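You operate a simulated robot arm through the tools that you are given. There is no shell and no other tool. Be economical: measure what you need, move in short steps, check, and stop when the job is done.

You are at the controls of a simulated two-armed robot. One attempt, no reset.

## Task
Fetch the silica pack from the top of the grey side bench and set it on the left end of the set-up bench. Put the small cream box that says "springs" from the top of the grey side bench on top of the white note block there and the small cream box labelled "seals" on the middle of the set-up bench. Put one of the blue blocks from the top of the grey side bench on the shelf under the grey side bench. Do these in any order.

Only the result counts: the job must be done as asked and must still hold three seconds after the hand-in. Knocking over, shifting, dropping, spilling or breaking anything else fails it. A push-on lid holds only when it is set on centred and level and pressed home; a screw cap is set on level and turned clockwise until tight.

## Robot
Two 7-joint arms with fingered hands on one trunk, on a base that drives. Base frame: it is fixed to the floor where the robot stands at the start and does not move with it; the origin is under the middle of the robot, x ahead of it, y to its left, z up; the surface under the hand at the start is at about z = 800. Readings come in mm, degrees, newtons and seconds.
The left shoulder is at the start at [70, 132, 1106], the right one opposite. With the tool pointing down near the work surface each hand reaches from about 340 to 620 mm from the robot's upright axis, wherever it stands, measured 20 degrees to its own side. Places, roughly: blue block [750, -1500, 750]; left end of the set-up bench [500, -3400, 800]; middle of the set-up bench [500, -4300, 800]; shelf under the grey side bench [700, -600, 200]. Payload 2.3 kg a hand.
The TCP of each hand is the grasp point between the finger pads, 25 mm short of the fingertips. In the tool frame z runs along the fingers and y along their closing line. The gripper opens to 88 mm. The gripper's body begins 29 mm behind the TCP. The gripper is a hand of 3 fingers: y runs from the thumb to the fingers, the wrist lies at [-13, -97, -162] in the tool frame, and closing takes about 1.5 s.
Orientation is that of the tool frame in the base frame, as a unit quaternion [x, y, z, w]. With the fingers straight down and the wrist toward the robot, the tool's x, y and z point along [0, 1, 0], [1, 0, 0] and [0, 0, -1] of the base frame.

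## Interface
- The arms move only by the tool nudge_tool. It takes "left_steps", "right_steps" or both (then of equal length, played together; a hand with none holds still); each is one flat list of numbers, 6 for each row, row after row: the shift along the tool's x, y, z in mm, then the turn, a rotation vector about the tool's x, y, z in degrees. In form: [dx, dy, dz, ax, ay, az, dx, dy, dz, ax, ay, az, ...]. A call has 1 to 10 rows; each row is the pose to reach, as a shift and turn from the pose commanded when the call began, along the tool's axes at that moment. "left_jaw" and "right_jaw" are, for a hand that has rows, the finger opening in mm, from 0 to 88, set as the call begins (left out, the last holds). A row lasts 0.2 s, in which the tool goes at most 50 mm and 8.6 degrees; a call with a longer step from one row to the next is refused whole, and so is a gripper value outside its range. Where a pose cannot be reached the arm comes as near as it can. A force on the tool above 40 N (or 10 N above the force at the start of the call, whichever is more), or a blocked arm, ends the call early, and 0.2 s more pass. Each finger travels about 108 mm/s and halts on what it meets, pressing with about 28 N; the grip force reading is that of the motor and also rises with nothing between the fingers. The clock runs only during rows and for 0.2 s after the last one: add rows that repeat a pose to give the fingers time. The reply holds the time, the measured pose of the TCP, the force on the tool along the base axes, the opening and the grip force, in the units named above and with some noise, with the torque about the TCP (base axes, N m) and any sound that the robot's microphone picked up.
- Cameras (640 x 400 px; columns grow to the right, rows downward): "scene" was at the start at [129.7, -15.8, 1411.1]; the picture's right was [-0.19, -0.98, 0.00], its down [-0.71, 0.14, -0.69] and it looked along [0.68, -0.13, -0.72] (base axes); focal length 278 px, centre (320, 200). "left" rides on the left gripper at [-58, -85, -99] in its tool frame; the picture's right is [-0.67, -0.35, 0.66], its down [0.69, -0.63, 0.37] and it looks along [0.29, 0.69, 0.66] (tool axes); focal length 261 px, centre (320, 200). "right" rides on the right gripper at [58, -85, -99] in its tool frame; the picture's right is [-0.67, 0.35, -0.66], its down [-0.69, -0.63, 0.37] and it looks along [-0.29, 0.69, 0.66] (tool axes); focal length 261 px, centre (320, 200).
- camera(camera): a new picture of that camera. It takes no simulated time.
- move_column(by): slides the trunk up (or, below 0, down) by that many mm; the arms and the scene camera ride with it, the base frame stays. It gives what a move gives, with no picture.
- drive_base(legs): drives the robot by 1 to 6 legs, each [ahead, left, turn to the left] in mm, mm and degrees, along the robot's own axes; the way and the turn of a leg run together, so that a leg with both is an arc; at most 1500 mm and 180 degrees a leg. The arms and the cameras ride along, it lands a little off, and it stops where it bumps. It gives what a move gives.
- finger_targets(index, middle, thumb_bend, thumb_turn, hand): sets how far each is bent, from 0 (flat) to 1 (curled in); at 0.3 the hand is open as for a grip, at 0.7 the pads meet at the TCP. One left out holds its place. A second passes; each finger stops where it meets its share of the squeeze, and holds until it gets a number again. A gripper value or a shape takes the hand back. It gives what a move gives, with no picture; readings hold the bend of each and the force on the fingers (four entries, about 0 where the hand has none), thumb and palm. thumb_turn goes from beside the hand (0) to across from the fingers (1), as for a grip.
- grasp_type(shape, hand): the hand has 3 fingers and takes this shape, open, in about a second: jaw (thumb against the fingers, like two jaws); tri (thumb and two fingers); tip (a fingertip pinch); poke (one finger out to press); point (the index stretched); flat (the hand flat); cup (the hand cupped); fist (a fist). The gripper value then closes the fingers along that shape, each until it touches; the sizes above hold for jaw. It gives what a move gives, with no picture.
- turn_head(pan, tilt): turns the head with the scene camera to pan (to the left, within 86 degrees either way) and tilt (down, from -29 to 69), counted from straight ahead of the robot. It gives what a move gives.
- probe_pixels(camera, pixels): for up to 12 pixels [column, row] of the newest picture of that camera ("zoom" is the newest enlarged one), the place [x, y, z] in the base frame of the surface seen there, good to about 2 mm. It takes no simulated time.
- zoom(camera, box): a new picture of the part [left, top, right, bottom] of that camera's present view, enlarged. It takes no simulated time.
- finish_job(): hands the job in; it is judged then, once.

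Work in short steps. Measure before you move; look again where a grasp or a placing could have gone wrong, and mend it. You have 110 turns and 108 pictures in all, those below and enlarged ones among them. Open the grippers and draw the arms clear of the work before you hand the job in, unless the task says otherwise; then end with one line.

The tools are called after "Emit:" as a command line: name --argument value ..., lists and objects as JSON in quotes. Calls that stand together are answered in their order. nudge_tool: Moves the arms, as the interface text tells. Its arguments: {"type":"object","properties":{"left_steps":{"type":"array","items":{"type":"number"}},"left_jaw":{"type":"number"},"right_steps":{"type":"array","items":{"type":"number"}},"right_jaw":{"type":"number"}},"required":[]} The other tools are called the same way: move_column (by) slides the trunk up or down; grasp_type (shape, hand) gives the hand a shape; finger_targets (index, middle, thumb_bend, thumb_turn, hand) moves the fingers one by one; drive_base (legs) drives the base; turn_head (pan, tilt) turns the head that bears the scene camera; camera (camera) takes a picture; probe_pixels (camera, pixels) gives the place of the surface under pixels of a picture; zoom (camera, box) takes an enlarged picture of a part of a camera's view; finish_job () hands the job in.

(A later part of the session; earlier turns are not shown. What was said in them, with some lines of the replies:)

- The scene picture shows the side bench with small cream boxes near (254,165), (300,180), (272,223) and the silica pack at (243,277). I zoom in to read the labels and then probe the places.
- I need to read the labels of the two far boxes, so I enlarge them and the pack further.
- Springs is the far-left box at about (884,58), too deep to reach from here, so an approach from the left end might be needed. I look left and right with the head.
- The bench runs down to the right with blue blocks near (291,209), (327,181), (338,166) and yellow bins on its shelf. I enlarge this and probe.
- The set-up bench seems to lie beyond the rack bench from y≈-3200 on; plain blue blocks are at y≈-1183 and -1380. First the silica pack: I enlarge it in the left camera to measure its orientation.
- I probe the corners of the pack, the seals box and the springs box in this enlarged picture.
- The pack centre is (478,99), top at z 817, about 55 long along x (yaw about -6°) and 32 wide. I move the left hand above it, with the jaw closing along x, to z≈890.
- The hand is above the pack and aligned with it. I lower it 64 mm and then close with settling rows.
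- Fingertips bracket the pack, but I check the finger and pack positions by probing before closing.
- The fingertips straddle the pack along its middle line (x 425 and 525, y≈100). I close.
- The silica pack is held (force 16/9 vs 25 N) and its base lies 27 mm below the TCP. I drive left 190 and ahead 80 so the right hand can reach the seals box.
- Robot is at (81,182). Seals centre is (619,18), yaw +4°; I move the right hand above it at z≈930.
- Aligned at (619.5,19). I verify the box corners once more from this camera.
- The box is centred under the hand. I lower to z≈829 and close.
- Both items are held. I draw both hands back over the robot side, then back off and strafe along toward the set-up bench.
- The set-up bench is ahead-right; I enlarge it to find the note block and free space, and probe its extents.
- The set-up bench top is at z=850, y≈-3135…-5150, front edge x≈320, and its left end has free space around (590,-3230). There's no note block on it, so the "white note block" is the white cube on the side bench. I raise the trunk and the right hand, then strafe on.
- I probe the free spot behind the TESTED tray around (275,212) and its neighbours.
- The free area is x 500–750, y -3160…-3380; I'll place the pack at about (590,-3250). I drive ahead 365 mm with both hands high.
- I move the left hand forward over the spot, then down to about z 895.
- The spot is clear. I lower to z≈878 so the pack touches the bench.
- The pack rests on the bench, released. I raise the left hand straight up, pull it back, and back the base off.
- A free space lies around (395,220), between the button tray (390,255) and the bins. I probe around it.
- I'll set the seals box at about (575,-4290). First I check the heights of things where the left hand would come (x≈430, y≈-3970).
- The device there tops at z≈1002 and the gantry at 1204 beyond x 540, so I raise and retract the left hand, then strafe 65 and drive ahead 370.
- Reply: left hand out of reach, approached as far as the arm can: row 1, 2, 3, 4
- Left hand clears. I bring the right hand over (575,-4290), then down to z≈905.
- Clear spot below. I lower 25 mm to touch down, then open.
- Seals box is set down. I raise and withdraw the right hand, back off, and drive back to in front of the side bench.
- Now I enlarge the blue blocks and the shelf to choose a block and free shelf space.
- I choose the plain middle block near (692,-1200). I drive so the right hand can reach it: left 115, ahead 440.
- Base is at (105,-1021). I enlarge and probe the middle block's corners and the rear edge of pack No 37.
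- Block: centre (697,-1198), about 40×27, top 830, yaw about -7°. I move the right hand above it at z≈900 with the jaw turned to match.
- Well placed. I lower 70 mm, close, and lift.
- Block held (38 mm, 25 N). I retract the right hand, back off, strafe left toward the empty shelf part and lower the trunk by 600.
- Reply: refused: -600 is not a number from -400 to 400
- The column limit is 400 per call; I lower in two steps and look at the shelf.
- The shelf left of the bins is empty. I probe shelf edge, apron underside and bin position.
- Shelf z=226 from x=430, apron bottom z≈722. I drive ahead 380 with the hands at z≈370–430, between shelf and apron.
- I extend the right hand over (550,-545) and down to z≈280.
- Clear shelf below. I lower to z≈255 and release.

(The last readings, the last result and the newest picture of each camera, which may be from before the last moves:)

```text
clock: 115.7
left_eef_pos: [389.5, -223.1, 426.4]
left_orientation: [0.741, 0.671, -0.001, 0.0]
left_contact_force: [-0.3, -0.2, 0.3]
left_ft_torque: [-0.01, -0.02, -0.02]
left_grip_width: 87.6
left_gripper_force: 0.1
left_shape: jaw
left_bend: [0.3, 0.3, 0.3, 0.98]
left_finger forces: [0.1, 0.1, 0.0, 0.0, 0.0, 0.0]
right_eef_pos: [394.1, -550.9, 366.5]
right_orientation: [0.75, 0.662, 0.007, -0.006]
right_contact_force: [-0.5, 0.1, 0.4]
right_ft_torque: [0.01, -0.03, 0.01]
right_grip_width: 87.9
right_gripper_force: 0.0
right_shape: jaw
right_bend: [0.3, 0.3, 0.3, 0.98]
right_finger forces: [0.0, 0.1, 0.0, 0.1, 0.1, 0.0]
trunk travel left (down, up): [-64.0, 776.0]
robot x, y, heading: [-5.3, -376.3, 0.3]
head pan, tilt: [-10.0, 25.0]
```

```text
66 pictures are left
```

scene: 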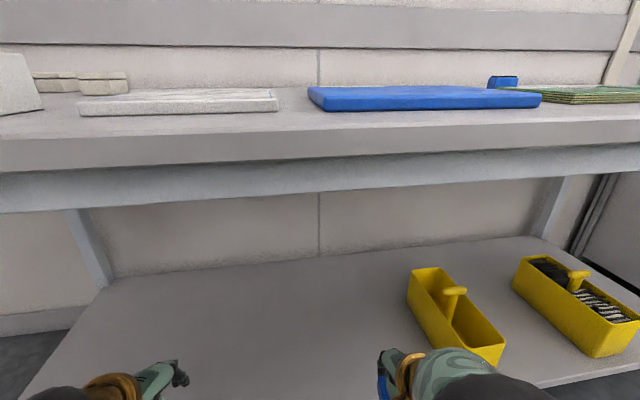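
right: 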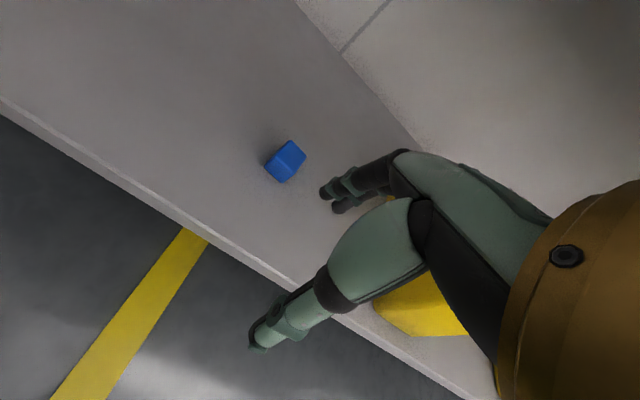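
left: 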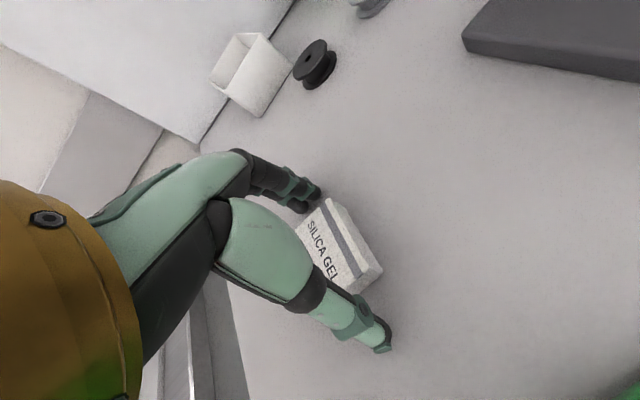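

The blue block sits on the shelf. I back out, raise the trunk, strafe to y≈470 and look around before going to the bench's left end for the springs box.

Emit:
drive_base --legs '[[-400, 0, 0]]'

Emit:
move_column --by 400

Emit:
move_column --by 200

Emit:
turn_head --pan 70 --tilt 35

Emit:
camera --camera "scene"

Emit:
probe_pixels --camera "scene" --pixels '[[30, 250], [80, 300], [200, 150], [320, 100], [400, 200], [150, 350]]'

```text
clock: 118.2
left_eef_pos: [-12.0, -224.5, 425.0]
left_orientation: [0.741, 0.672, 0.0, 0.0]
left_contact_force: [0.3, -0.2, 0.7]
left_ft_torque: [0.06, 0.0, -0.02]
left_grip_width: 87.6
left_gripper_force: 0.0
left_shape: jaw
left_bend: [0.3, 0.3, 0.3, 0.98]
left_finger forces: [0.1, 0.0, 0.0, 0.0, 0.1, 0.0]
right_eef_pos: [-7.9, -553.4, 365.4]
right_orientation: [0.75, 0.662, 0.006, -0.007]
right_contact_force: [-0.4, -0.2, 1.1]
right_ft_torque: [0.01, 0.0, 0.01]
right_grip_width: 87.5
right_gripper_force: 0.1
right_shape: jaw
right_bend: [0.3, 0.3, 0.3, 0.98]
right_finger forces: [0.0, 0.0, 0.0, 0.0, 0.1, 0.0]
trunk travel left (down, up): [-64.0, 776.0]
robot x, y, heading: [-405.4, -380.9, 0.4]
head pan, tilt: [-10.0, 25.0]
```

```text
clock: 122.0
left_eef_pos: [-11.9, -224.1, 825.8]
left_orientation: [0.742, 0.671, 0.0, -0.001]
left_contact_force: [0.4, -1.0, -0.4]
left_ft_torque: [-0.02, 0.0, -0.01]
left_grip_width: 87.7
left_gripper_force: 0.0
left_shape: jaw
left_bend: [0.3, 0.3, 0.3, 0.98]
left_finger forces: [0.0, 0.0, 0.0, 0.1, 0.0, 0.1]
right_eef_pos: [-5.3, -552.9, 766.2]
right_orientation: [0.75, 0.662, 0.006, -0.005]
right_contact_force: [0.1, 0.0, 0.0]
right_ft_torque: [0.0, 0.0, 0.01]
right_grip_width: 87.5
right_gripper_force: 0.1
right_shape: jaw
right_bend: [0.3, 0.3, 0.3, 0.98]
right_finger forces: [0.0, 0.0, 0.0, 0.0, 0.0, 0.1]
trunk travel left (down, up): [-464.0, 376.0]
robot x, y, heading: [-405.5, -377.5, 0.3]
head pan, tilt: [-10.0, 25.0]
```

```text
clock: 124.2
left_eef_pos: [-11.6, -224.2, 1025.9]
left_orientation: [0.742, 0.671, 0.0, 0.001]
left_contact_force: [0.0, 1.0, 0.6]
left_ft_torque: [-0.02, -0.02, -0.02]
left_grip_width: 87.6
left_gripper_force: 0.0
left_shape: jaw
left_bend: [0.3, 0.3, 0.3, 0.98]
left_finger forces: [0.0, 0.1, 0.1, 0.0, 0.1, 0.1]
right_eef_pos: [-6.0, -554.0, 966.4]
right_orientation: [0.75, 0.662, 0.006, -0.007]
right_contact_force: [-0.4, -0.7, 0.1]
right_ft_torque: [-0.01, -0.02, 0.0]
right_grip_width: 87.9
right_gripper_force: 0.2
right_shape: jaw
right_bend: [0.3, 0.3, 0.3, 0.98]
right_finger forces: [0.0, 0.0, 0.0, 0.0, 0.0, 0.1]
trunk travel left (down, up): [-664.0, 176.0]
robot x, y, heading: [-406.0, -376.1, 0.4]
head pan, tilt: [-10.0, 25.0]
```

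```text
clock: 125.7
left_eef_pos: [-11.9, -225.6, 1024.8]
left_orientation: [0.742, 0.67, -0.001, 0.0]
left_contact_force: [0.3, 0.3, 0.1]
left_ft_torque: [0.01, -0.02, -0.01]
left_grip_width: 87.7
left_gripper_force: 0.0
left_shape: jaw
left_bend: [0.3, 0.3, 0.3, 0.98]
left_finger forces: [0.1, 0.0, 0.0, 0.0, 0.0, 0.0]
right_eef_pos: [-5.2, -553.3, 965.7]
right_orientation: [0.75, 0.661, 0.006, -0.007]
right_contact_force: [-0.1, -0.4, 0.0]
right_ft_torque: [0.02, -0.01, 0.01]
right_grip_width: 87.9
right_gripper_force: 0.1
right_shape: jaw
right_bend: [0.3, 0.3, 0.3, 0.98]
right_finger forces: [0.0, 0.1, 0.0, 0.0, 0.0, 0.0]
trunk travel left (down, up): [-664.0, 176.0]
robot x, y, heading: [-403.6, -375.9, 0.1]
head pan, tilt: [70.0, 35.0]
```

```text
65 pictures are left
```

scene: 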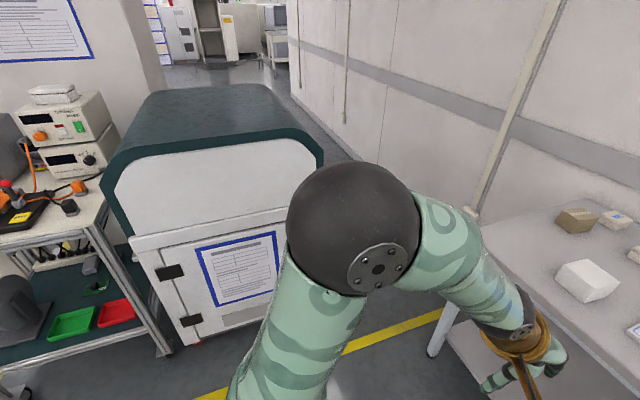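

```text
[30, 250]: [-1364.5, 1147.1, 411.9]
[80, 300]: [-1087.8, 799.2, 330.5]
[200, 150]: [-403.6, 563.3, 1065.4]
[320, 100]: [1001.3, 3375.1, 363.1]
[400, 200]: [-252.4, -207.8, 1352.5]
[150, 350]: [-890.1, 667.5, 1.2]
```

There is a cabinet on the left (front face y≈560). I probe its extents to see whether the left bench end is accessible.

Emit:
probe_pixels --camera "scene" --pixels '[[285, 200], [278, 290], [318, 160], [300, 110], [265, 95], [200, 100], [140, 250], [195, 325], [435, 350], [330, 150], [290, 100], [310, 130]]'

Emit:
turn_head --pan 40 --tilt 30

Emit:
camera --camera "scene"

```text
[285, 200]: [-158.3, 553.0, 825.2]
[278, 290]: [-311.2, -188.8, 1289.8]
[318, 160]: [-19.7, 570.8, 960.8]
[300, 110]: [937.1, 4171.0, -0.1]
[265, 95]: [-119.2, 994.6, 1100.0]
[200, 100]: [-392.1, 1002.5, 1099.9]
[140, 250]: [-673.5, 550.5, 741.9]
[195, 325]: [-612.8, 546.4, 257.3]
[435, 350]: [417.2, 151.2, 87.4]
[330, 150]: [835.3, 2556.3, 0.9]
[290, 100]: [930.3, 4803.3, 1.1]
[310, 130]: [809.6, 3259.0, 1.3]
```

```text
clock: 126.6
left_eef_pos: [-12.7, -224.1, 1025.3]
left_orientation: [0.741, 0.671, 0.0, 0.001]
left_contact_force: [0.5, 0.3, -0.4]
left_ft_torque: [0.0, 0.02, 0.0]
left_grip_width: 88.0
left_gripper_force: 0.1
left_shape: jaw
left_bend: [0.3, 0.3, 0.3, 0.98]
left_finger forces: [0.0, 0.0, 0.1, 0.0, 0.0, 0.0]
right_eef_pos: [-5.6, -553.9, 966.8]
right_orientation: [0.75, 0.662, 0.006, -0.006]
right_contact_force: [-0.4, -0.5, -0.2]
right_ft_torque: [0.03, 0.01, -0.02]
right_grip_width: 87.7
right_gripper_force: 0.1
right_shape: jaw
right_bend: [0.3, 0.3, 0.3, 0.98]
right_finger forces: [0.0, 0.0, 0.0, 0.0, 0.1, 0.1]
trunk travel left (down, up): [-664.0, 176.0]
robot x, y, heading: [-402.5, -372.3, 0.3]
head pan, tilt: [40.0, 30.0]
```

```text
64 pictures are left
```

scene: 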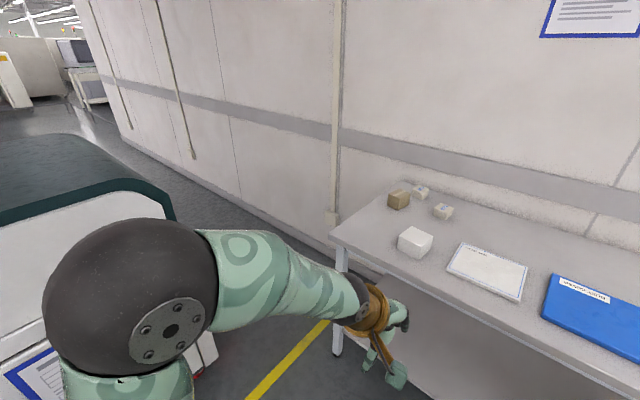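

The cabinet's right side seems to end near x≈0, leaving a diagonal gap of about 520 mm to the bench corner. I probe the cabinet corner and floor in this view more precisely.

Emit:
probe_pixels --camera "scene" --pixels '[[150, 205], [170, 210], [175, 216], [165, 190], [140, 182], [130, 140], [210, 345], [215, 355], [335, 352], [340, 240], [332, 237], [385, 185]]'

```text
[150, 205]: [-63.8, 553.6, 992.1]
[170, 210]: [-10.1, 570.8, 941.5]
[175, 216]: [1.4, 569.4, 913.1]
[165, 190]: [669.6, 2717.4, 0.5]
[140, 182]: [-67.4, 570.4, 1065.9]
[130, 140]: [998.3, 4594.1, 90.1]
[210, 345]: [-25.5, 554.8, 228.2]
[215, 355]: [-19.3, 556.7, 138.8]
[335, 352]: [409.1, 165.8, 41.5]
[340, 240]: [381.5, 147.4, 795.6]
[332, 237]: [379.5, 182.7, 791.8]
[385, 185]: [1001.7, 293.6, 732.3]
```

Corners: cabinet (0,555), bench (380,190), gap ~527 mm. I drive to (60,235), turn left 45° to face along the gap, and check the pose.

Emit:
drive_base --legs '[[0, 608, 0], [464, 0, 0], [0, 0, 45]]'

Emit:
turn_head --pan 0 --tilt 55

Emit:
camera --camera "scene"

```text
clock: 134.5
left_eef_pos: [212.0, 623.2, 1025.8]
left_orientation: [0.418, 0.908, 0.0, 0.0]
left_contact_force: [-0.3, -0.5, 0.8]
left_ft_torque: [0.05, 0.01, 0.03]
left_grip_width: 87.9
left_gripper_force: 0.1
left_shape: jaw
left_bend: [0.3, 0.3, 0.3, 0.98]
left_finger forces: [0.0, 0.0, 0.0, 0.0, 0.0, 0.0]
right_eef_pos: [454.6, 400.8, 966.3]
right_orientation: [0.43, 0.903, 0.004, -0.008]
right_contact_force: [0.2, -0.2, 0.7]
right_ft_torque: [-0.02, 0.02, 0.01]
right_grip_width: 87.8
right_gripper_force: 0.0
right_shape: jaw
right_bend: [0.3, 0.3, 0.3, 0.98]
right_finger forces: [0.0, 0.0, 0.0, 0.1, 0.1, 0.1]
trunk travel left (down, up): [-664.0, 176.0]
robot x, y, heading: [50.7, 236.8, 46.6]
head pan, tilt: [40.0, 30.0]
```

```text
clock: 135.6
left_eef_pos: [212.1, 624.9, 1026.0]
left_orientation: [0.418, 0.908, 0.0, 0.0]
left_contact_force: [0.2, -0.6, -0.2]
left_ft_torque: [0.01, -0.03, -0.03]
left_grip_width: 87.4
left_gripper_force: 0.2
left_shape: jaw
left_bend: [0.3, 0.3, 0.3, 0.98]
left_finger forces: [0.0, 0.0, 0.1, 0.0, 0.0, 0.0]
right_eef_pos: [454.7, 400.6, 966.9]
right_orientation: [0.43, 0.903, 0.003, -0.009]
right_contact_force: [0.2, 0.5, 0.2]
right_ft_torque: [-0.01, -0.02, 0.02]
right_grip_width: 87.6
right_gripper_force: 0.0
right_shape: jaw
right_bend: [0.3, 0.3, 0.3, 0.98]
right_finger forces: [0.0, 0.0, 0.0, 0.0, 0.1, 0.0]
trunk travel left (down, up): [-664.0, 176.0]
robot x, y, heading: [50.7, 234.9, 46.7]
head pan, tilt: [0.0, 55.0]
```

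```text
63 pictures are left
```

scene: 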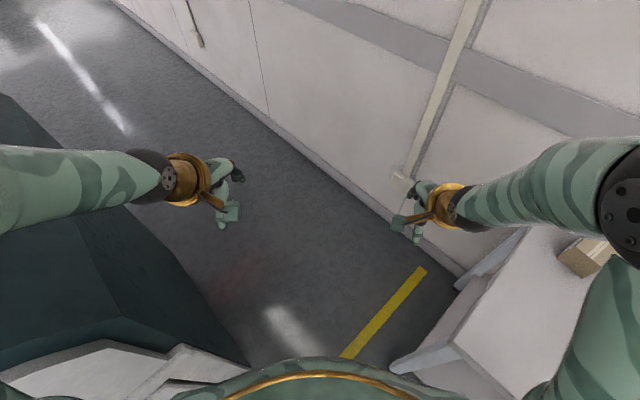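

The rounded front of the robot's own body shows at the bottom (rim near (315,360)). I probe it to learn the footprint.

Emit:
probe_pixels --camera "scene" --pixels '[[315, 360], [315, 380], [250, 375], [400, 380], [200, 395], [440, 392]]'

Emit:
turn_head --pan 0 --tilt 69

Emit:
camera --camera "scene"

```text
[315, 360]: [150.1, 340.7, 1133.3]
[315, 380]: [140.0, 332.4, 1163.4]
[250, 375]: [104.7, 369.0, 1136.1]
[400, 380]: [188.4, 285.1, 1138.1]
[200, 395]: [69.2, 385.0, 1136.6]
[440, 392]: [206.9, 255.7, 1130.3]
```

```text
clock: 136.3
left_eef_pos: [213.0, 623.2, 1025.1]
left_orientation: [0.417, 0.909, 0.0, -0.001]
left_contact_force: [-0.1, -0.4, 0.2]
left_ft_torque: [0.0, -0.01, 0.01]
left_grip_width: 87.9
left_gripper_force: 0.0
left_shape: jaw
left_bend: [0.3, 0.3, 0.3, 0.98]
left_finger forces: [0.0, 0.0, 0.0, 0.0, 0.0, 0.0]
right_eef_pos: [454.3, 401.1, 966.4]
right_orientation: [0.43, 0.903, 0.003, -0.008]
right_contact_force: [0.3, -0.2, 0.7]
right_ft_torque: [-0.03, -0.02, 0.0]
right_grip_width: 87.9
right_gripper_force: 0.1
right_shape: jaw
right_bend: [0.3, 0.3, 0.3, 0.98]
right_finger forces: [0.1, 0.0, 0.0, 0.0, 0.0, 0.0]
trunk travel left (down, up): [-664.0, 176.0]
robot x, y, heading: [51.8, 233.7, 46.6]
head pan, tilt: [0.0, 68.8]
```

```text
62 pictures are left
```

scene: 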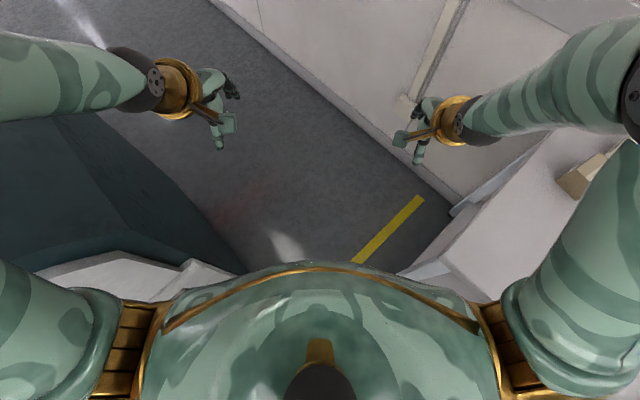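

The chest reaches only ~145 mm ahead; no base protrudes into view. I edge forward through the gap 185 mm.

Emit:
drive_base --legs '[[100, 0, 0]]'

Emit:
drive_base --legs '[[90, 0, 0]]'

```text
clock: 137.5
left_eef_pos: [280.4, 694.7, 1026.1]
left_orientation: [0.419, 0.908, 0.001, 0.001]
left_contact_force: [1.2, 0.1, 0.1]
left_ft_torque: [0.01, -0.01, 0.01]
left_grip_width: 87.6
left_gripper_force: 0.1
left_shape: jaw
left_bend: [0.3, 0.3, 0.3, 0.98]
left_finger forces: [0.1, 0.0, 0.0, 0.0, 0.1, 0.0]
right_eef_pos: [523.1, 471.1, 965.1]
right_orientation: [0.43, 0.903, 0.004, -0.009]
right_contact_force: [-0.5, -0.3, -0.4]
right_ft_torque: [0.01, 0.03, 0.02]
right_grip_width: 87.6
right_gripper_force: 0.0
right_shape: jaw
right_bend: [0.3, 0.3, 0.3, 0.98]
right_finger forces: [0.1, 0.0, 0.1, 0.0, 0.0, 0.0]
trunk travel left (down, up): [-664.0, 176.0]
robot x, y, heading: [120.2, 304.7, 46.4]
head pan, tilt: [0.0, 68.8]
```

```text
clock: 138.6
left_eef_pos: [341.9, 761.3, 1026.9]
left_orientation: [0.419, 0.908, 0.001, 0.001]
left_contact_force: [0.6, -0.6, -0.6]
left_ft_torque: [-0.04, -0.03, 0.0]
left_grip_width: 87.5
left_gripper_force: 0.1
left_shape: jaw
left_bend: [0.3, 0.3, 0.3, 0.98]
left_finger forces: [0.0, 0.0, 0.0, 0.0, 0.1, 0.0]
right_eef_pos: [584.7, 536.4, 966.7]
right_orientation: [0.43, 0.903, 0.004, -0.009]
right_contact_force: [-0.1, 0.2, -0.4]
right_ft_torque: [0.01, 0.01, 0.0]
right_grip_width: 88.0
right_gripper_force: 0.1
right_shape: jaw
right_bend: [0.3, 0.3, 0.3, 0.98]
right_finger forces: [0.0, 0.0, 0.0, 0.1, 0.0, 0.0]
trunk travel left (down, up): [-664.0, 176.0]
robot x, y, heading: [180.4, 373.0, 46.4]
head pan, tilt: [0.0, 68.8]
```

No bump at the narrowest part. I go on 155 mm, turn right 113° to face the bench end, and check.

Emit:
drive_base --legs '[[155, 0, 0], [0, 0, -113.5]]'

Emit:
turn_head --pan 10 --tilt 45

Emit:
camera --camera "scene"

```text
clock: 144.8
left_eef_pos: [579.5, 180.4, 1025.5]
left_orientation: [0.989, 0.146, 0.0, 0.0]
left_contact_force: [1.1, 0.2, -0.4]
left_ft_torque: [0.0, 0.02, -0.02]
left_grip_width: 87.7
left_gripper_force: 0.2
left_shape: jaw
left_bend: [0.3, 0.3, 0.3, 0.98]
left_finger forces: [0.0, 0.0, 0.0, 0.1, 0.0, 0.2]
right_eef_pos: [279.5, 47.3, 966.5]
right_orientation: [0.991, 0.133, 0.009, -0.002]
right_contact_force: [-0.3, 0.0, 0.0]
right_ft_torque: [-0.04, 0.01, 0.01]
right_grip_width: 87.6
right_gripper_force: 0.0
right_shape: jaw
right_bend: [0.3, 0.3, 0.3, 0.98]
right_finger forces: [0.1, 0.1, 0.0, 0.1, 0.0, 0.0]
trunk travel left (down, up): [-664.0, 176.0]
robot x, y, heading: [288.8, 485.0, -67.0]
head pan, tilt: [0.0, 68.8]
```

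```text
clock: 145.6
left_eef_pos: [580.7, 179.1, 1025.1]
left_orientation: [0.989, 0.146, 0.0, 0.0]
left_contact_force: [0.1, -0.5, -0.6]
left_ft_torque: [0.0, 0.02, 0.03]
left_grip_width: 87.7
left_gripper_force: 0.2
left_shape: jaw
left_bend: [0.3, 0.3, 0.3, 0.98]
left_finger forces: [0.1, 0.0, 0.1, 0.0, 0.0, 0.0]
right_eef_pos: [278.8, 46.7, 967.4]
right_orientation: [0.991, 0.132, 0.009, -0.002]
right_contact_force: [-0.3, -0.3, -0.1]
right_ft_torque: [-0.04, 0.0, -0.03]
right_grip_width: 87.5
right_gripper_force: 0.0
right_shape: jaw
right_bend: [0.3, 0.3, 0.3, 0.98]
right_finger forces: [0.1, 0.0, 0.0, 0.0, 0.0, 0.0]
trunk travel left (down, up): [-664.0, 176.0]
robot x, y, heading: [287.3, 480.8, -67.3]
head pan, tilt: [10.0, 45.0]
```

```text
61 pictures are left
```

scene: 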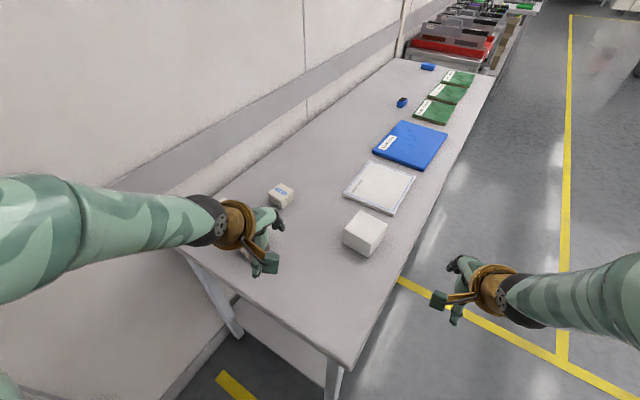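

I shift left 172 and ahead 86 to about (480,470).

Emit:
drive_base --legs '[[86, 172, 0]]'

Emit:
camera --camera "left"

Emit:
camera --camera "scene"

```text
clock: 147.2
left_eef_pos: [767.5, 166.0, 1026.0]
left_orientation: [0.989, 0.145, 0.001, 0.0]
left_contact_force: [0.2, 0.7, -0.4]
left_ft_torque: [-0.02, 0.0, 0.0]
left_grip_width: 87.7
left_gripper_force: 0.1
left_shape: jaw
left_bend: [0.3, 0.3, 0.3, 0.98]
left_finger forces: [0.1, 0.1, 0.0, 0.0, 0.1, 0.1]
right_eef_pos: [466.3, 35.9, 965.4]
right_orientation: [0.991, 0.132, 0.009, -0.002]
right_contact_force: [0.2, -0.4, 0.2]
right_ft_torque: [0.02, 0.0, -0.03]
right_grip_width: 87.6
right_gripper_force: 0.0
right_shape: jaw
right_bend: [0.3, 0.3, 0.3, 0.98]
right_finger forces: [0.0, 0.1, 0.1, 0.0, 0.1, 0.1]
trunk travel left (down, up): [-664.0, 176.0]
robot x, y, heading: [478.1, 469.0, -67.6]
head pan, tilt: [10.0, 45.0]
```

```text
60 pictures are left
```

left: 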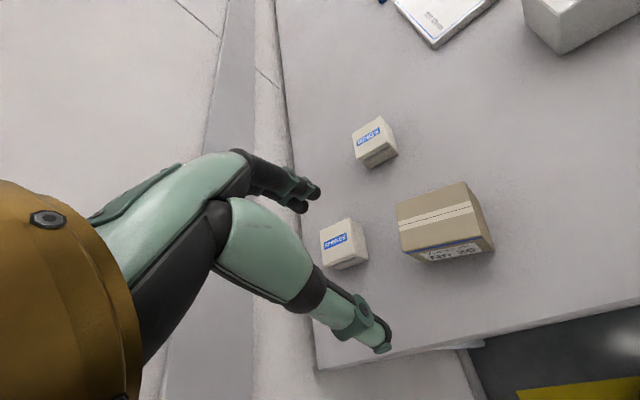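

```text
59 pictures are left
```

scene: 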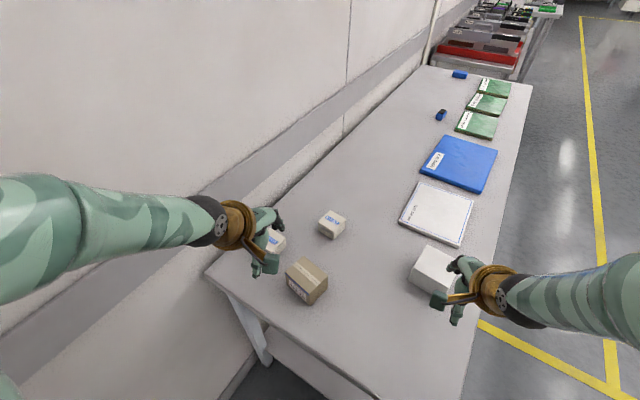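

I enlarge springs in the left camera and probe its top corners and its neighbour.

Emit:
zoom --camera "left" --box '[300, 170, 500, 290]'

Emit:
probe_pixels --camera "left" --pixels '[[323, 233], [352, 220], [362, 246], [332, 264], [342, 240], [398, 206], [410, 252], [355, 266], [366, 263], [465, 185]]'

```text
3.20 times, centred on (400, 230) of left
```

zoom: 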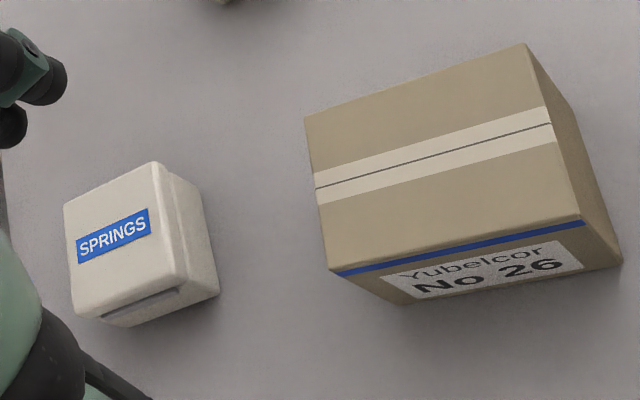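

```text
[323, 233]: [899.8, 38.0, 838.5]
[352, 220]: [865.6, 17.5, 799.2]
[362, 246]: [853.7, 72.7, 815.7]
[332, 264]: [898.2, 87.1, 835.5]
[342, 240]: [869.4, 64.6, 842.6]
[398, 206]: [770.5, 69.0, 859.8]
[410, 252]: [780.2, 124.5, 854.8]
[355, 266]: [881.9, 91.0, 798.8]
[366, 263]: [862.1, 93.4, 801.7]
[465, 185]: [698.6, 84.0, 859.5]
```

Springs centre is (876,60), yaw ~0; carton edge at x≈783 is clear. I move the left hand above it, turning 16° so the jaw closes along y, then down to z≈905.

Emit:
nudge_tool --left_steps '[15, 27, 5, 0, 0, 4, 30, 54, 10, 0, 0, 8, 45, 81, 15, 0, 0, 12, 60, 108, 25, 0, 0, 16, 73, 133, 40, 0, 0, 16, 73, 133, 80, 0, 0, 16, 73, 133, 120, 0, 0, 16, 73, 133, 120, 0, 0, 16]' --left_jaw 88

Emit:
camera --camera "left"

```text
clock: 149.0
left_eef_pos: [878.3, 58.2, 905.2]
left_orientation: [1.0, 0.006, -0.001, 0.0]
left_contact_force: [-0.2, 0.1, -0.8]
left_ft_torque: [0.03, 0.0, -0.02]
left_grip_width: 87.8
left_gripper_force: 0.0
left_shape: jaw
left_bend: [0.3, 0.3, 0.3, 0.98]
left_finger forces: [0.0, 0.0, 0.1, 0.0, 0.0, 0.1]
right_eef_pos: [467.3, 34.9, 965.6]
right_orientation: [0.991, 0.132, 0.01, -0.003]
right_contact_force: [0.5, -0.7, -0.2]
right_ft_torque: [-0.01, 0.0, -0.01]
right_grip_width: 87.6
right_gripper_force: 0.0
right_shape: jaw
right_bend: [0.3, 0.3, 0.3, 0.98]
right_finger forces: [0.0, 0.0, 0.0, 0.0, 0.0, 0.0]
trunk travel left (down, up): [-664.0, 176.0]
robot x, y, heading: [480.7, 467.4, -67.5]
head pan, tilt: [10.0, 45.0]
```

```text
57 pictures are left
```

left: 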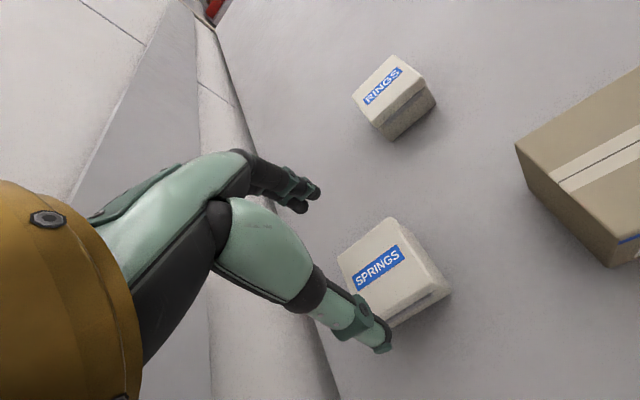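

Aligned. I lower 76 mm (with a 2 mm trim), close, and lift.

Emit:
nudge_tool --left_steps '[-1, -1, 35, 0, 0, 0, -2, -2, 62, 0, 0, 0, -2, -2, 76, 0, 0, 0, -2, -2, 76, 0, 0, 0]'

Emit:
nudge_tool --left_steps '[0, 0, 0, 0, 0, 0, 0, 0, 0, 0, 0, 0, 0, 0, 0, 0, 0, 0, 0, 0, 0, 0, 0, 0, 0, 0, 0, 0, 0, 0, 0, 0, 0, 0, 0, 0, 0, 0, 0, 0, 0, 0]' --left_jaw 25

Emit:
nudge_tool --left_steps '[0, 0, -20, 0, 0, 0, 0, 0, -60, 0, 0, 0, 0, 0, -100, 0, 0, 0, 0, 0, -140, 0, 0, 0]'

Emit:
camera --camera "left"

```text
clock: 150.0
left_eef_pos: [876.6, 60.0, 831.3]
left_orientation: [1.0, 0.006, 0.001, 0.0]
left_contact_force: [0.6, 0.2, -0.4]
left_ft_torque: [0.03, 0.01, -0.04]
left_grip_width: 87.4
left_gripper_force: 0.1
left_shape: jaw
left_bend: [0.3, 0.3, 0.3, 0.98]
left_finger forces: [0.0, 0.0, 0.0, 0.0, 0.0, 0.1]
right_eef_pos: [469.7, 35.6, 965.5]
right_orientation: [0.991, 0.132, 0.009, -0.002]
right_contact_force: [0.9, -1.2, 0.4]
right_ft_torque: [0.02, 0.01, 0.0]
right_grip_width: 87.6
right_gripper_force: 0.0
right_shape: jaw
right_bend: [0.3, 0.3, 0.3, 0.98]
right_finger forces: [0.0, 0.0, 0.0, 0.0, 0.1, 0.1]
trunk travel left (down, up): [-664.0, 176.0]
robot x, y, heading: [480.3, 470.8, -67.6]
head pan, tilt: [10.0, 45.0]
```

```text
clock: 151.6
left_eef_pos: [876.7, 59.5, 829.3]
left_orientation: [1.0, 0.005, 0.0, 0.0]
left_contact_force: [0.2, 0.1, 0.6]
left_ft_torque: [0.0, 0.03, 0.0]
left_grip_width: 49.8
left_gripper_force: 27.9
left_shape: jaw
left_bend: [0.74, 0.42, 0.66, 1.0]
left_finger forces: [16.2, 9.1, 0.0, 0.0, 25.4, 0.0]
right_eef_pos: [467.6, 34.2, 965.9]
right_orientation: [0.991, 0.133, 0.008, -0.002]
right_contact_force: [0.0, -0.2, 0.8]
right_ft_torque: [0.0, 0.0, 0.01]
right_grip_width: 88.0
right_gripper_force: 0.0
right_shape: jaw
right_bend: [0.3, 0.3, 0.3, 0.98]
right_finger forces: [0.1, 0.1, 0.1, 0.0, 0.0, 0.1]
trunk travel left (down, up): [-664.0, 176.0]
robot x, y, heading: [478.1, 467.7, -67.6]
head pan, tilt: [10.0, 45.0]
```

```text
clock: 152.6
left_eef_pos: [874.7, 61.4, 969.6]
left_orientation: [1.0, 0.005, 0.0, 0.0]
left_contact_force: [0.6, -0.5, -0.6]
left_ft_torque: [-0.02, 0.02, 0.0]
left_grip_width: 49.7
left_gripper_force: 28.0
left_shape: jaw
left_bend: [0.74, 0.42, 0.66, 1.0]
left_finger forces: [16.4, 9.2, 0.0, 0.0, 25.4, 0.1]
right_eef_pos: [467.8, 34.1, 965.9]
right_orientation: [0.991, 0.132, 0.01, -0.002]
right_contact_force: [-0.5, -0.3, -0.2]
right_ft_torque: [0.0, 0.03, 0.01]
right_grip_width: 87.9
right_gripper_force: 0.1
right_shape: jaw
right_bend: [0.3, 0.3, 0.3, 0.98]
right_finger forces: [0.0, 0.0, 0.0, 0.1, 0.1, 0.0]
trunk travel left (down, up): [-664.0, 176.0]
robot x, y, heading: [477.3, 470.2, -67.2]
head pan, tilt: [10.0, 45.0]
```

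```text
56 pictures are left
```

left: 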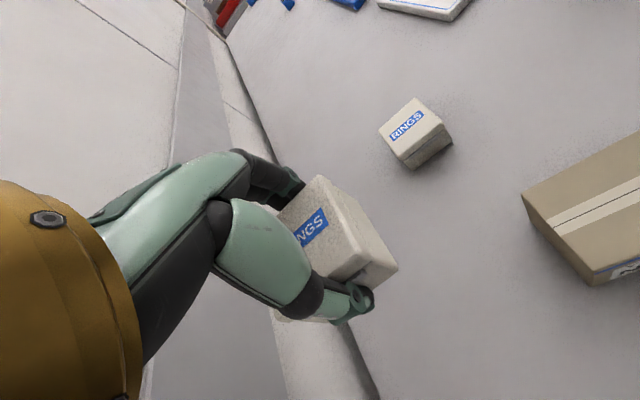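

Springs is held. Turning the base 39° to the right brings the left hand almost exactly over the white block; it passes at z≥940, above everything.

Emit:
drive_base --legs '[[0, 0, -39]]'

Emit:
camera --camera "scene"

Emit:
camera --camera "left"

```text
clock: 154.8
left_eef_pos: [533.1, -97.3, 969.1]
left_orientation: [0.945, -0.327, 0.001, 0.0]
left_contact_force: [-0.6, -0.3, -1.3]
left_ft_torque: [0.05, -0.02, 0.0]
left_grip_width: 49.6
left_gripper_force: 28.3
left_shape: jaw
left_bend: [0.74, 0.42, 0.66, 1.0]
left_finger forces: [16.3, 9.0, 0.0, 0.0, 25.3, 0.0]
right_eef_pos: [199.4, 137.2, 965.3]
right_orientation: [0.979, -0.205, 0.009, 0.002]
right_contact_force: [-0.4, 0.1, 0.4]
right_ft_torque: [0.02, -0.01, 0.0]
right_grip_width: 87.9
right_gripper_force: 0.0
right_shape: jaw
right_bend: [0.3, 0.3, 0.3, 0.98]
right_finger forces: [0.0, 0.1, 0.0, 0.0, 0.1, 0.1]
trunk travel left (down, up): [-664.0, 176.0]
robot x, y, heading: [478.3, 469.5, -106.2]
head pan, tilt: [10.0, 45.0]
```

```text
55 pictures are left
```

scene: 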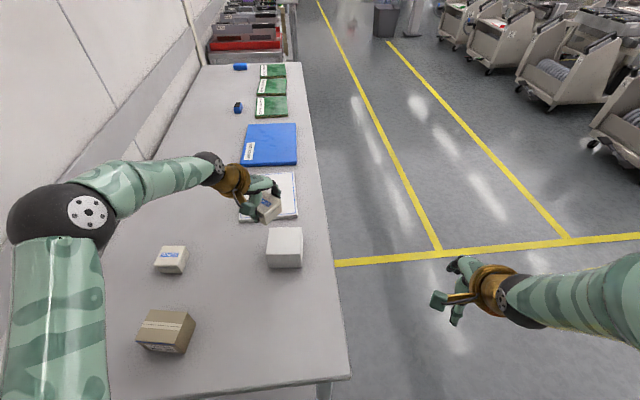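

```text
54 pictures are left
```

left: 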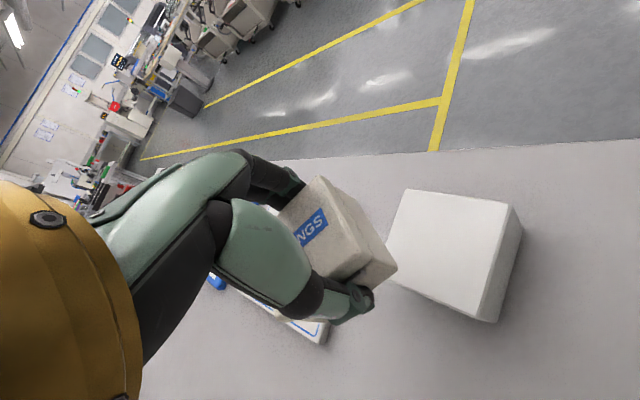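

I probe the white block's top corners in both views.

Emit:
probe_pixels --camera "left" --pixels '[[414, 193], [507, 206], [478, 316], [395, 278], [450, 250]]'

Emit:
probe_pixels --camera "scene" --pixels '[[271, 230], [300, 229], [301, 248], [268, 251], [285, 240], [283, 265]]'

Emit:
zoom --camera "scene" --box '[235, 165, 335, 285]'

```text
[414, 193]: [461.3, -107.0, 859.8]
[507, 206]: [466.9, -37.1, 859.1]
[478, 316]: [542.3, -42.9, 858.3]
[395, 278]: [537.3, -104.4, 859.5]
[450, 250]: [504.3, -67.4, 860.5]
```

```text
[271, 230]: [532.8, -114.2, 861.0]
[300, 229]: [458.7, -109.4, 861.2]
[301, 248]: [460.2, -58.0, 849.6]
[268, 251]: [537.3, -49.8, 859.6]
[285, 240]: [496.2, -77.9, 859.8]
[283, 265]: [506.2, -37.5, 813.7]
```

```text
3.33 times, centred on (285, 225) of scene
```

zoom: 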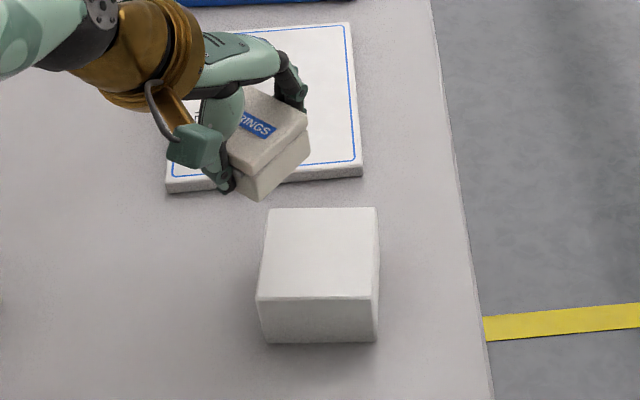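

The white block's top is centred at (501,-76), z≈861, yaw about -4.6°. I bring springs over that centre, turn it to line up, and come to z≈915.

Emit:
nudge_tool --left_steps '[-8, 1, 0, 0, 0, -7, -16, 2, 0, 0, 0, -14, -24, 2, 0, 0, 0, -21, -32, 3, 10, 0, 0, -28, -38, 3, 25, 0, 0, -34, -38, 3, 52, 0, 0, -34, -38, 3, 52, 0, 0, -34]'

Emit:
zoom --camera "scene" --box '[235, 165, 335, 285]'

Emit:
camera --camera "left"

```text
clock: 156.4
left_eef_pos: [499.8, -76.2, 915.3]
left_orientation: [0.999, -0.035, 0.0, 0.0]
left_contact_force: [1.2, -0.7, -0.6]
left_ft_torque: [-0.03, 0.02, -0.01]
left_grip_width: 49.8
left_gripper_force: 28.1
left_shape: jaw
left_bend: [0.74, 0.42, 0.66, 1.0]
left_finger forces: [16.5, 9.0, 0.1, 0.1, 25.4, 0.0]
right_eef_pos: [197.3, 137.1, 965.3]
right_orientation: [0.979, -0.205, 0.01, 0.001]
right_contact_force: [-0.2, 0.1, 0.3]
right_ft_torque: [0.01, -0.03, 0.01]
right_grip_width: 87.9
right_gripper_force: 0.1
right_shape: jaw
right_bend: [0.3, 0.3, 0.3, 0.98]
right_finger forces: [0.0, 0.0, 0.0, 0.0, 0.0, 0.0]
trunk travel left (down, up): [-664.0, 176.0]
robot x, y, heading: [478.8, 470.0, -106.3]
head pan, tilt: [10.0, 45.0]
```

```text
3.33 times, centred on (285, 225) of scene
```

zoom: 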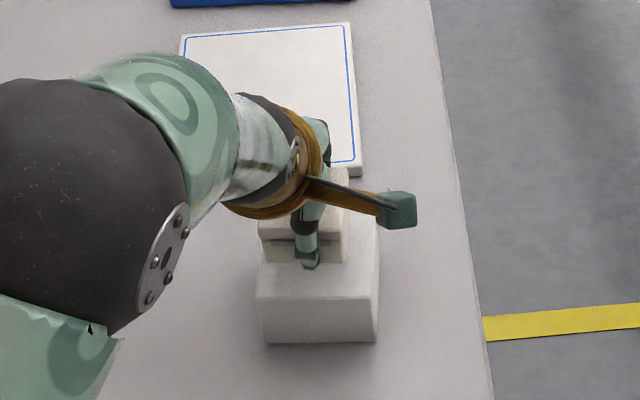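

```text
51 pictures are left
```

left: 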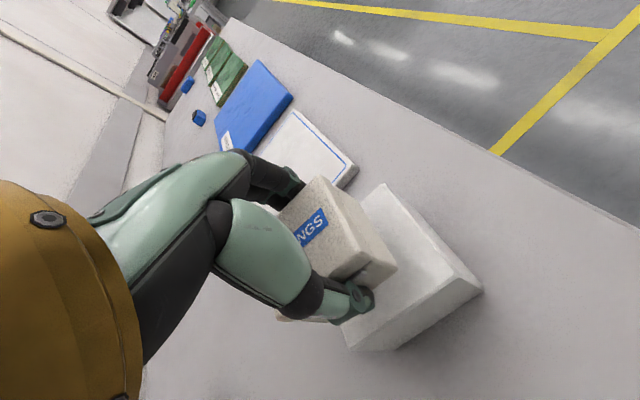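

Springs is over the block centre. I lower 24 mm gently, then 2 mm more if needed.

Emit:
nudge_tool --left_steps '[0, 0, 12, 0, 0, 0, 0, 0, 20, 0, 0, 0, 0, 0, 25, 0, 0, 0, 0, 0, 25, 0, 0, 0]'

Emit:
camera --camera "left"

```text
clock: 157.4
left_eef_pos: [500.9, -75.9, 891.4]
left_orientation: [0.999, -0.035, 0.0, 0.0]
left_contact_force: [0.0, 0.7, -0.9]
left_ft_torque: [0.03, -0.03, -0.05]
left_grip_width: 49.7
left_gripper_force: 28.9
left_shape: jaw
left_bend: [0.74, 0.42, 0.66, 1.0]
left_finger forces: [16.4, 9.0, 0.0, 0.1, 25.4, 0.1]
right_eef_pos: [199.0, 137.2, 965.4]
right_orientation: [0.979, -0.204, 0.009, 0.001]
right_contact_force: [0.6, -0.5, 0.2]
right_ft_torque: [-0.01, 0.0, -0.01]
right_grip_width: 87.6
right_gripper_force: 0.1
right_shape: jaw
right_bend: [0.3, 0.3, 0.3, 0.98]
right_finger forces: [0.1, 0.1, 0.1, 0.0, 0.0, 0.0]
trunk travel left (down, up): [-664.0, 176.0]
robot x, y, heading: [482.8, 471.6, -106.0]
head pan, tilt: [10.0, 45.0]
```

```text
50 pictures are left
```

left: 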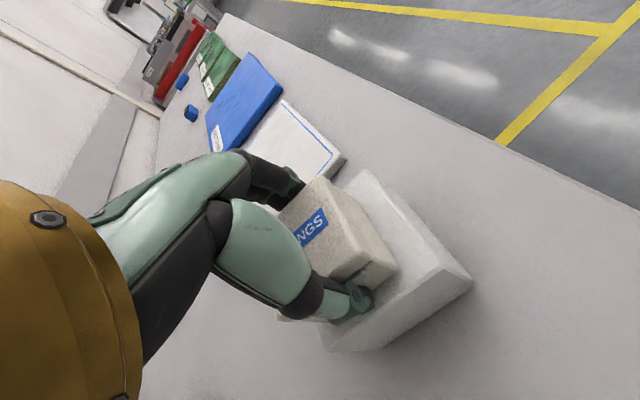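

No contact force yet; block top is 860–861, so I creep down 2–3 mm more until contact.

Emit:
nudge_tool --left_steps '[0, 0, 1, 0, 0, 0, 0, 0, 2, 0, 0, 0, 0, 0, 2, 0, 0, 0]'

```text
clock: 158.2
left_eef_pos: [500.3, -74.9, 888.5]
left_orientation: [0.999, -0.036, 0.0, 0.0]
left_contact_force: [0.0, 0.5, 0.6]
left_ft_torque: [-0.03, -0.02, -0.03]
left_grip_width: 49.5
left_gripper_force: 27.5
left_shape: jaw
left_bend: [0.74, 0.42, 0.66, 1.0]
left_finger forces: [16.7, 9.3, 0.0, 0.0, 25.6, 0.1]
right_eef_pos: [197.3, 137.2, 965.9]
right_orientation: [0.979, -0.205, 0.009, 0.0]
right_contact_force: [0.0, 1.0, 0.5]
right_ft_torque: [0.02, 0.04, 0.02]
right_grip_width: 87.7
right_gripper_force: 0.0
right_shape: jaw
right_bend: [0.3, 0.3, 0.3, 0.98]
right_finger forces: [0.0, 0.1, 0.1, 0.0, 0.1, 0.0]
trunk travel left (down, up): [-664.0, 176.0]
robot x, y, heading: [479.8, 468.9, -106.2]
head pan, tilt: [10.0, 45.0]
```

Finger forces rose slightly, so it is touching. I open and raise the hand.

Emit:
nudge_tool --left_steps '[0, 0, 0, 0, 0, 0, 0, 0, 0, 0, 0, 0, 0, 0, 0, 0, 0, 0, 0, 0, 0, 0, 0, 0, 0, 0, 0, 0, 0, 0]' --left_jaw 88

Emit:
nudge_tool --left_steps '[0, 0, -30, 0, 0, 0, 0, 0, -70, 0, 0, 0, 0, 0, -110, 0, 0, 0, 0, -20, -130, 0, 0, 0, 0, -60, -140, 0, 0, 0, 0, -100, -140, 0, 0, 0]'

Emit:
camera --camera "left"

Emit:
camera --camera "scene"

```text
clock: 159.4
left_eef_pos: [500.1, -76.0, 890.0]
left_orientation: [0.999, -0.035, 0.0, 0.0]
left_contact_force: [-0.1, -0.4, -0.1]
left_ft_torque: [-0.01, 0.01, -0.01]
left_grip_width: 87.3
left_gripper_force: 0.0
left_shape: jaw
left_bend: [0.3, 0.3, 0.3, 0.98]
left_finger forces: [0.0, 0.0, 0.1, 0.1, 0.0, 0.1]
right_eef_pos: [197.4, 137.7, 966.2]
right_orientation: [0.979, -0.205, 0.009, 0.0]
right_contact_force: [0.4, -0.4, 0.1]
right_ft_torque: [-0.01, -0.02, -0.02]
right_grip_width: 87.7
right_gripper_force: 0.1
right_shape: jaw
right_bend: [0.3, 0.3, 0.3, 0.98]
right_finger forces: [0.0, 0.0, 0.1, 0.1, 0.1, 0.0]
trunk travel left (down, up): [-664.0, 176.0]
robot x, y, heading: [479.3, 472.7, -106.1]
head pan, tilt: [10.0, 45.0]
```

```text
clock: 160.8
left_eef_pos: [507.0, 24.1, 1030.6]
left_orientation: [0.999, -0.036, 0.0, 0.002]
left_contact_force: [0.8, 0.0, -1.0]
left_ft_torque: [0.0, -0.03, 0.0]
left_grip_width: 87.2
left_gripper_force: 0.1
left_shape: jaw
left_bend: [0.3, 0.3, 0.3, 0.98]
left_finger forces: [0.1, 0.0, 0.1, 0.1, 0.1, 0.0]
right_eef_pos: [199.1, 137.5, 966.8]
right_orientation: [0.979, -0.204, 0.009, 0.002]
right_contact_force: [-0.4, 0.3, 0.1]
right_ft_torque: [0.01, 0.03, -0.03]
right_grip_width: 87.6
right_gripper_force: 0.2
right_shape: jaw
right_bend: [0.3, 0.3, 0.3, 0.98]
right_finger forces: [0.1, 0.0, 0.0, 0.0, 0.0, 0.0]
trunk travel left (down, up): [-664.0, 176.0]
robot x, y, heading: [479.4, 471.8, -106.0]
head pan, tilt: [10.0, 45.0]
```

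```text
49 pictures are left
```

left: 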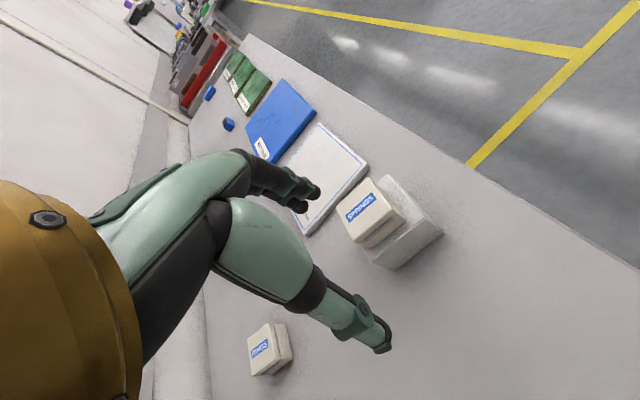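

```text
48 pictures are left
```

scene: 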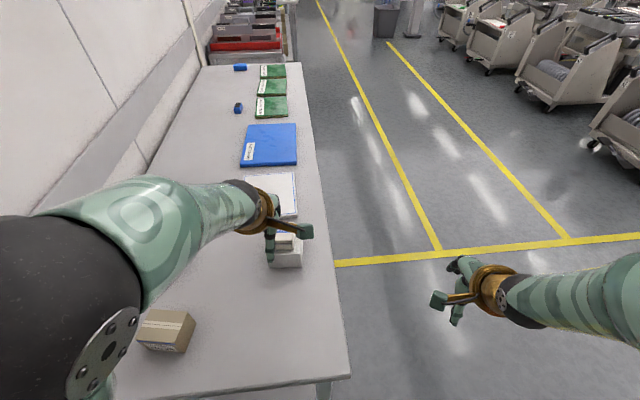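

Springs sits on the white block. I enlarge to check that it is level and inspect the block and plate identity.

Emit:
zoom --camera "left" --box '[270, 110, 470, 290]'

Emit:
probe_pixels --camera "left" --pixels '[[345, 217], [372, 184], [395, 210], [362, 240], [422, 225], [395, 250]]'

```text
2.22 times, centred on (370, 200) of left
```

zoom: 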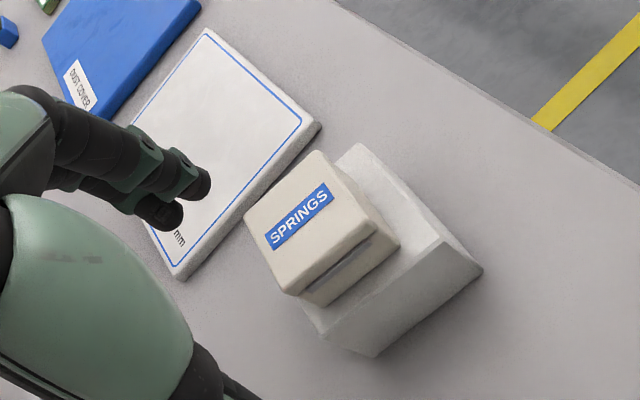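

```text
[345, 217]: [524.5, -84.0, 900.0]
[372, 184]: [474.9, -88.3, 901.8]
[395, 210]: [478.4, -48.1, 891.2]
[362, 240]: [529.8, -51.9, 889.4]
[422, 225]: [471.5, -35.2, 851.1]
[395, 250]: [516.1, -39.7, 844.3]
```

Springs is level (top 901 = 861+40) and well inside the block's top. All four jobs are done; I back off a little and hand in.

Emit:
drive_base --legs '[[-200, 0, 0]]'

Emit:
camera --camera "scene"

```text
clock: 162.4
left_eef_pos: [563.7, 214.8, 1028.2]
left_orientation: [0.999, -0.035, 0.001, -0.001]
left_contact_force: [0.3, -0.3, -0.2]
left_ft_torque: [0.03, 0.02, -0.03]
left_grip_width: 87.5
left_gripper_force: 0.0
left_shape: jaw
left_bend: [0.3, 0.3, 0.3, 0.98]
left_finger forces: [0.0, 0.0, 0.0, 0.0, 0.0, 0.1]
right_eef_pos: [253.6, 328.4, 965.3]
right_orientation: [0.979, -0.203, 0.009, 0.0]
right_contact_force: [-0.3, 0.3, 0.6]
right_ft_torque: [-0.01, -0.01, -0.02]
right_grip_width: 87.8
right_gripper_force: 0.1
right_shape: jaw
right_bend: [0.3, 0.3, 0.3, 0.98]
right_finger forces: [0.0, 0.0, 0.1, 0.0, 0.0, 0.0]
trunk travel left (down, up): [-664.0, 176.0]
robot x, y, heading: [534.1, 664.7, -105.9]
head pan, tilt: [10.0, 45.0]
```

```text
46 pictures are left
```

scene: 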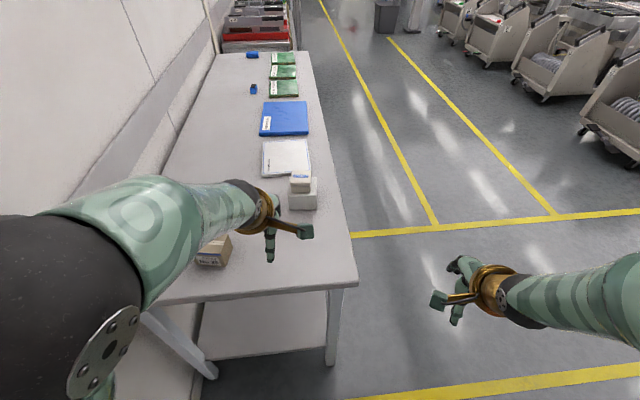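

The picture shows springs standing on the white block, all else in place, and both hands open and clear; I hand in.

Emit:
finish_job

```text
The job is handed in.
```

I placed all four items and handed the job in: the silica pack is on the left end of the set-up bench, and the seals box is on its middle. The springs box is on the white block on the grey side bench, which I took to be the note block, since I saw no white block on the set-up bench. One plain blue block is on the shelf under the grey side bench.
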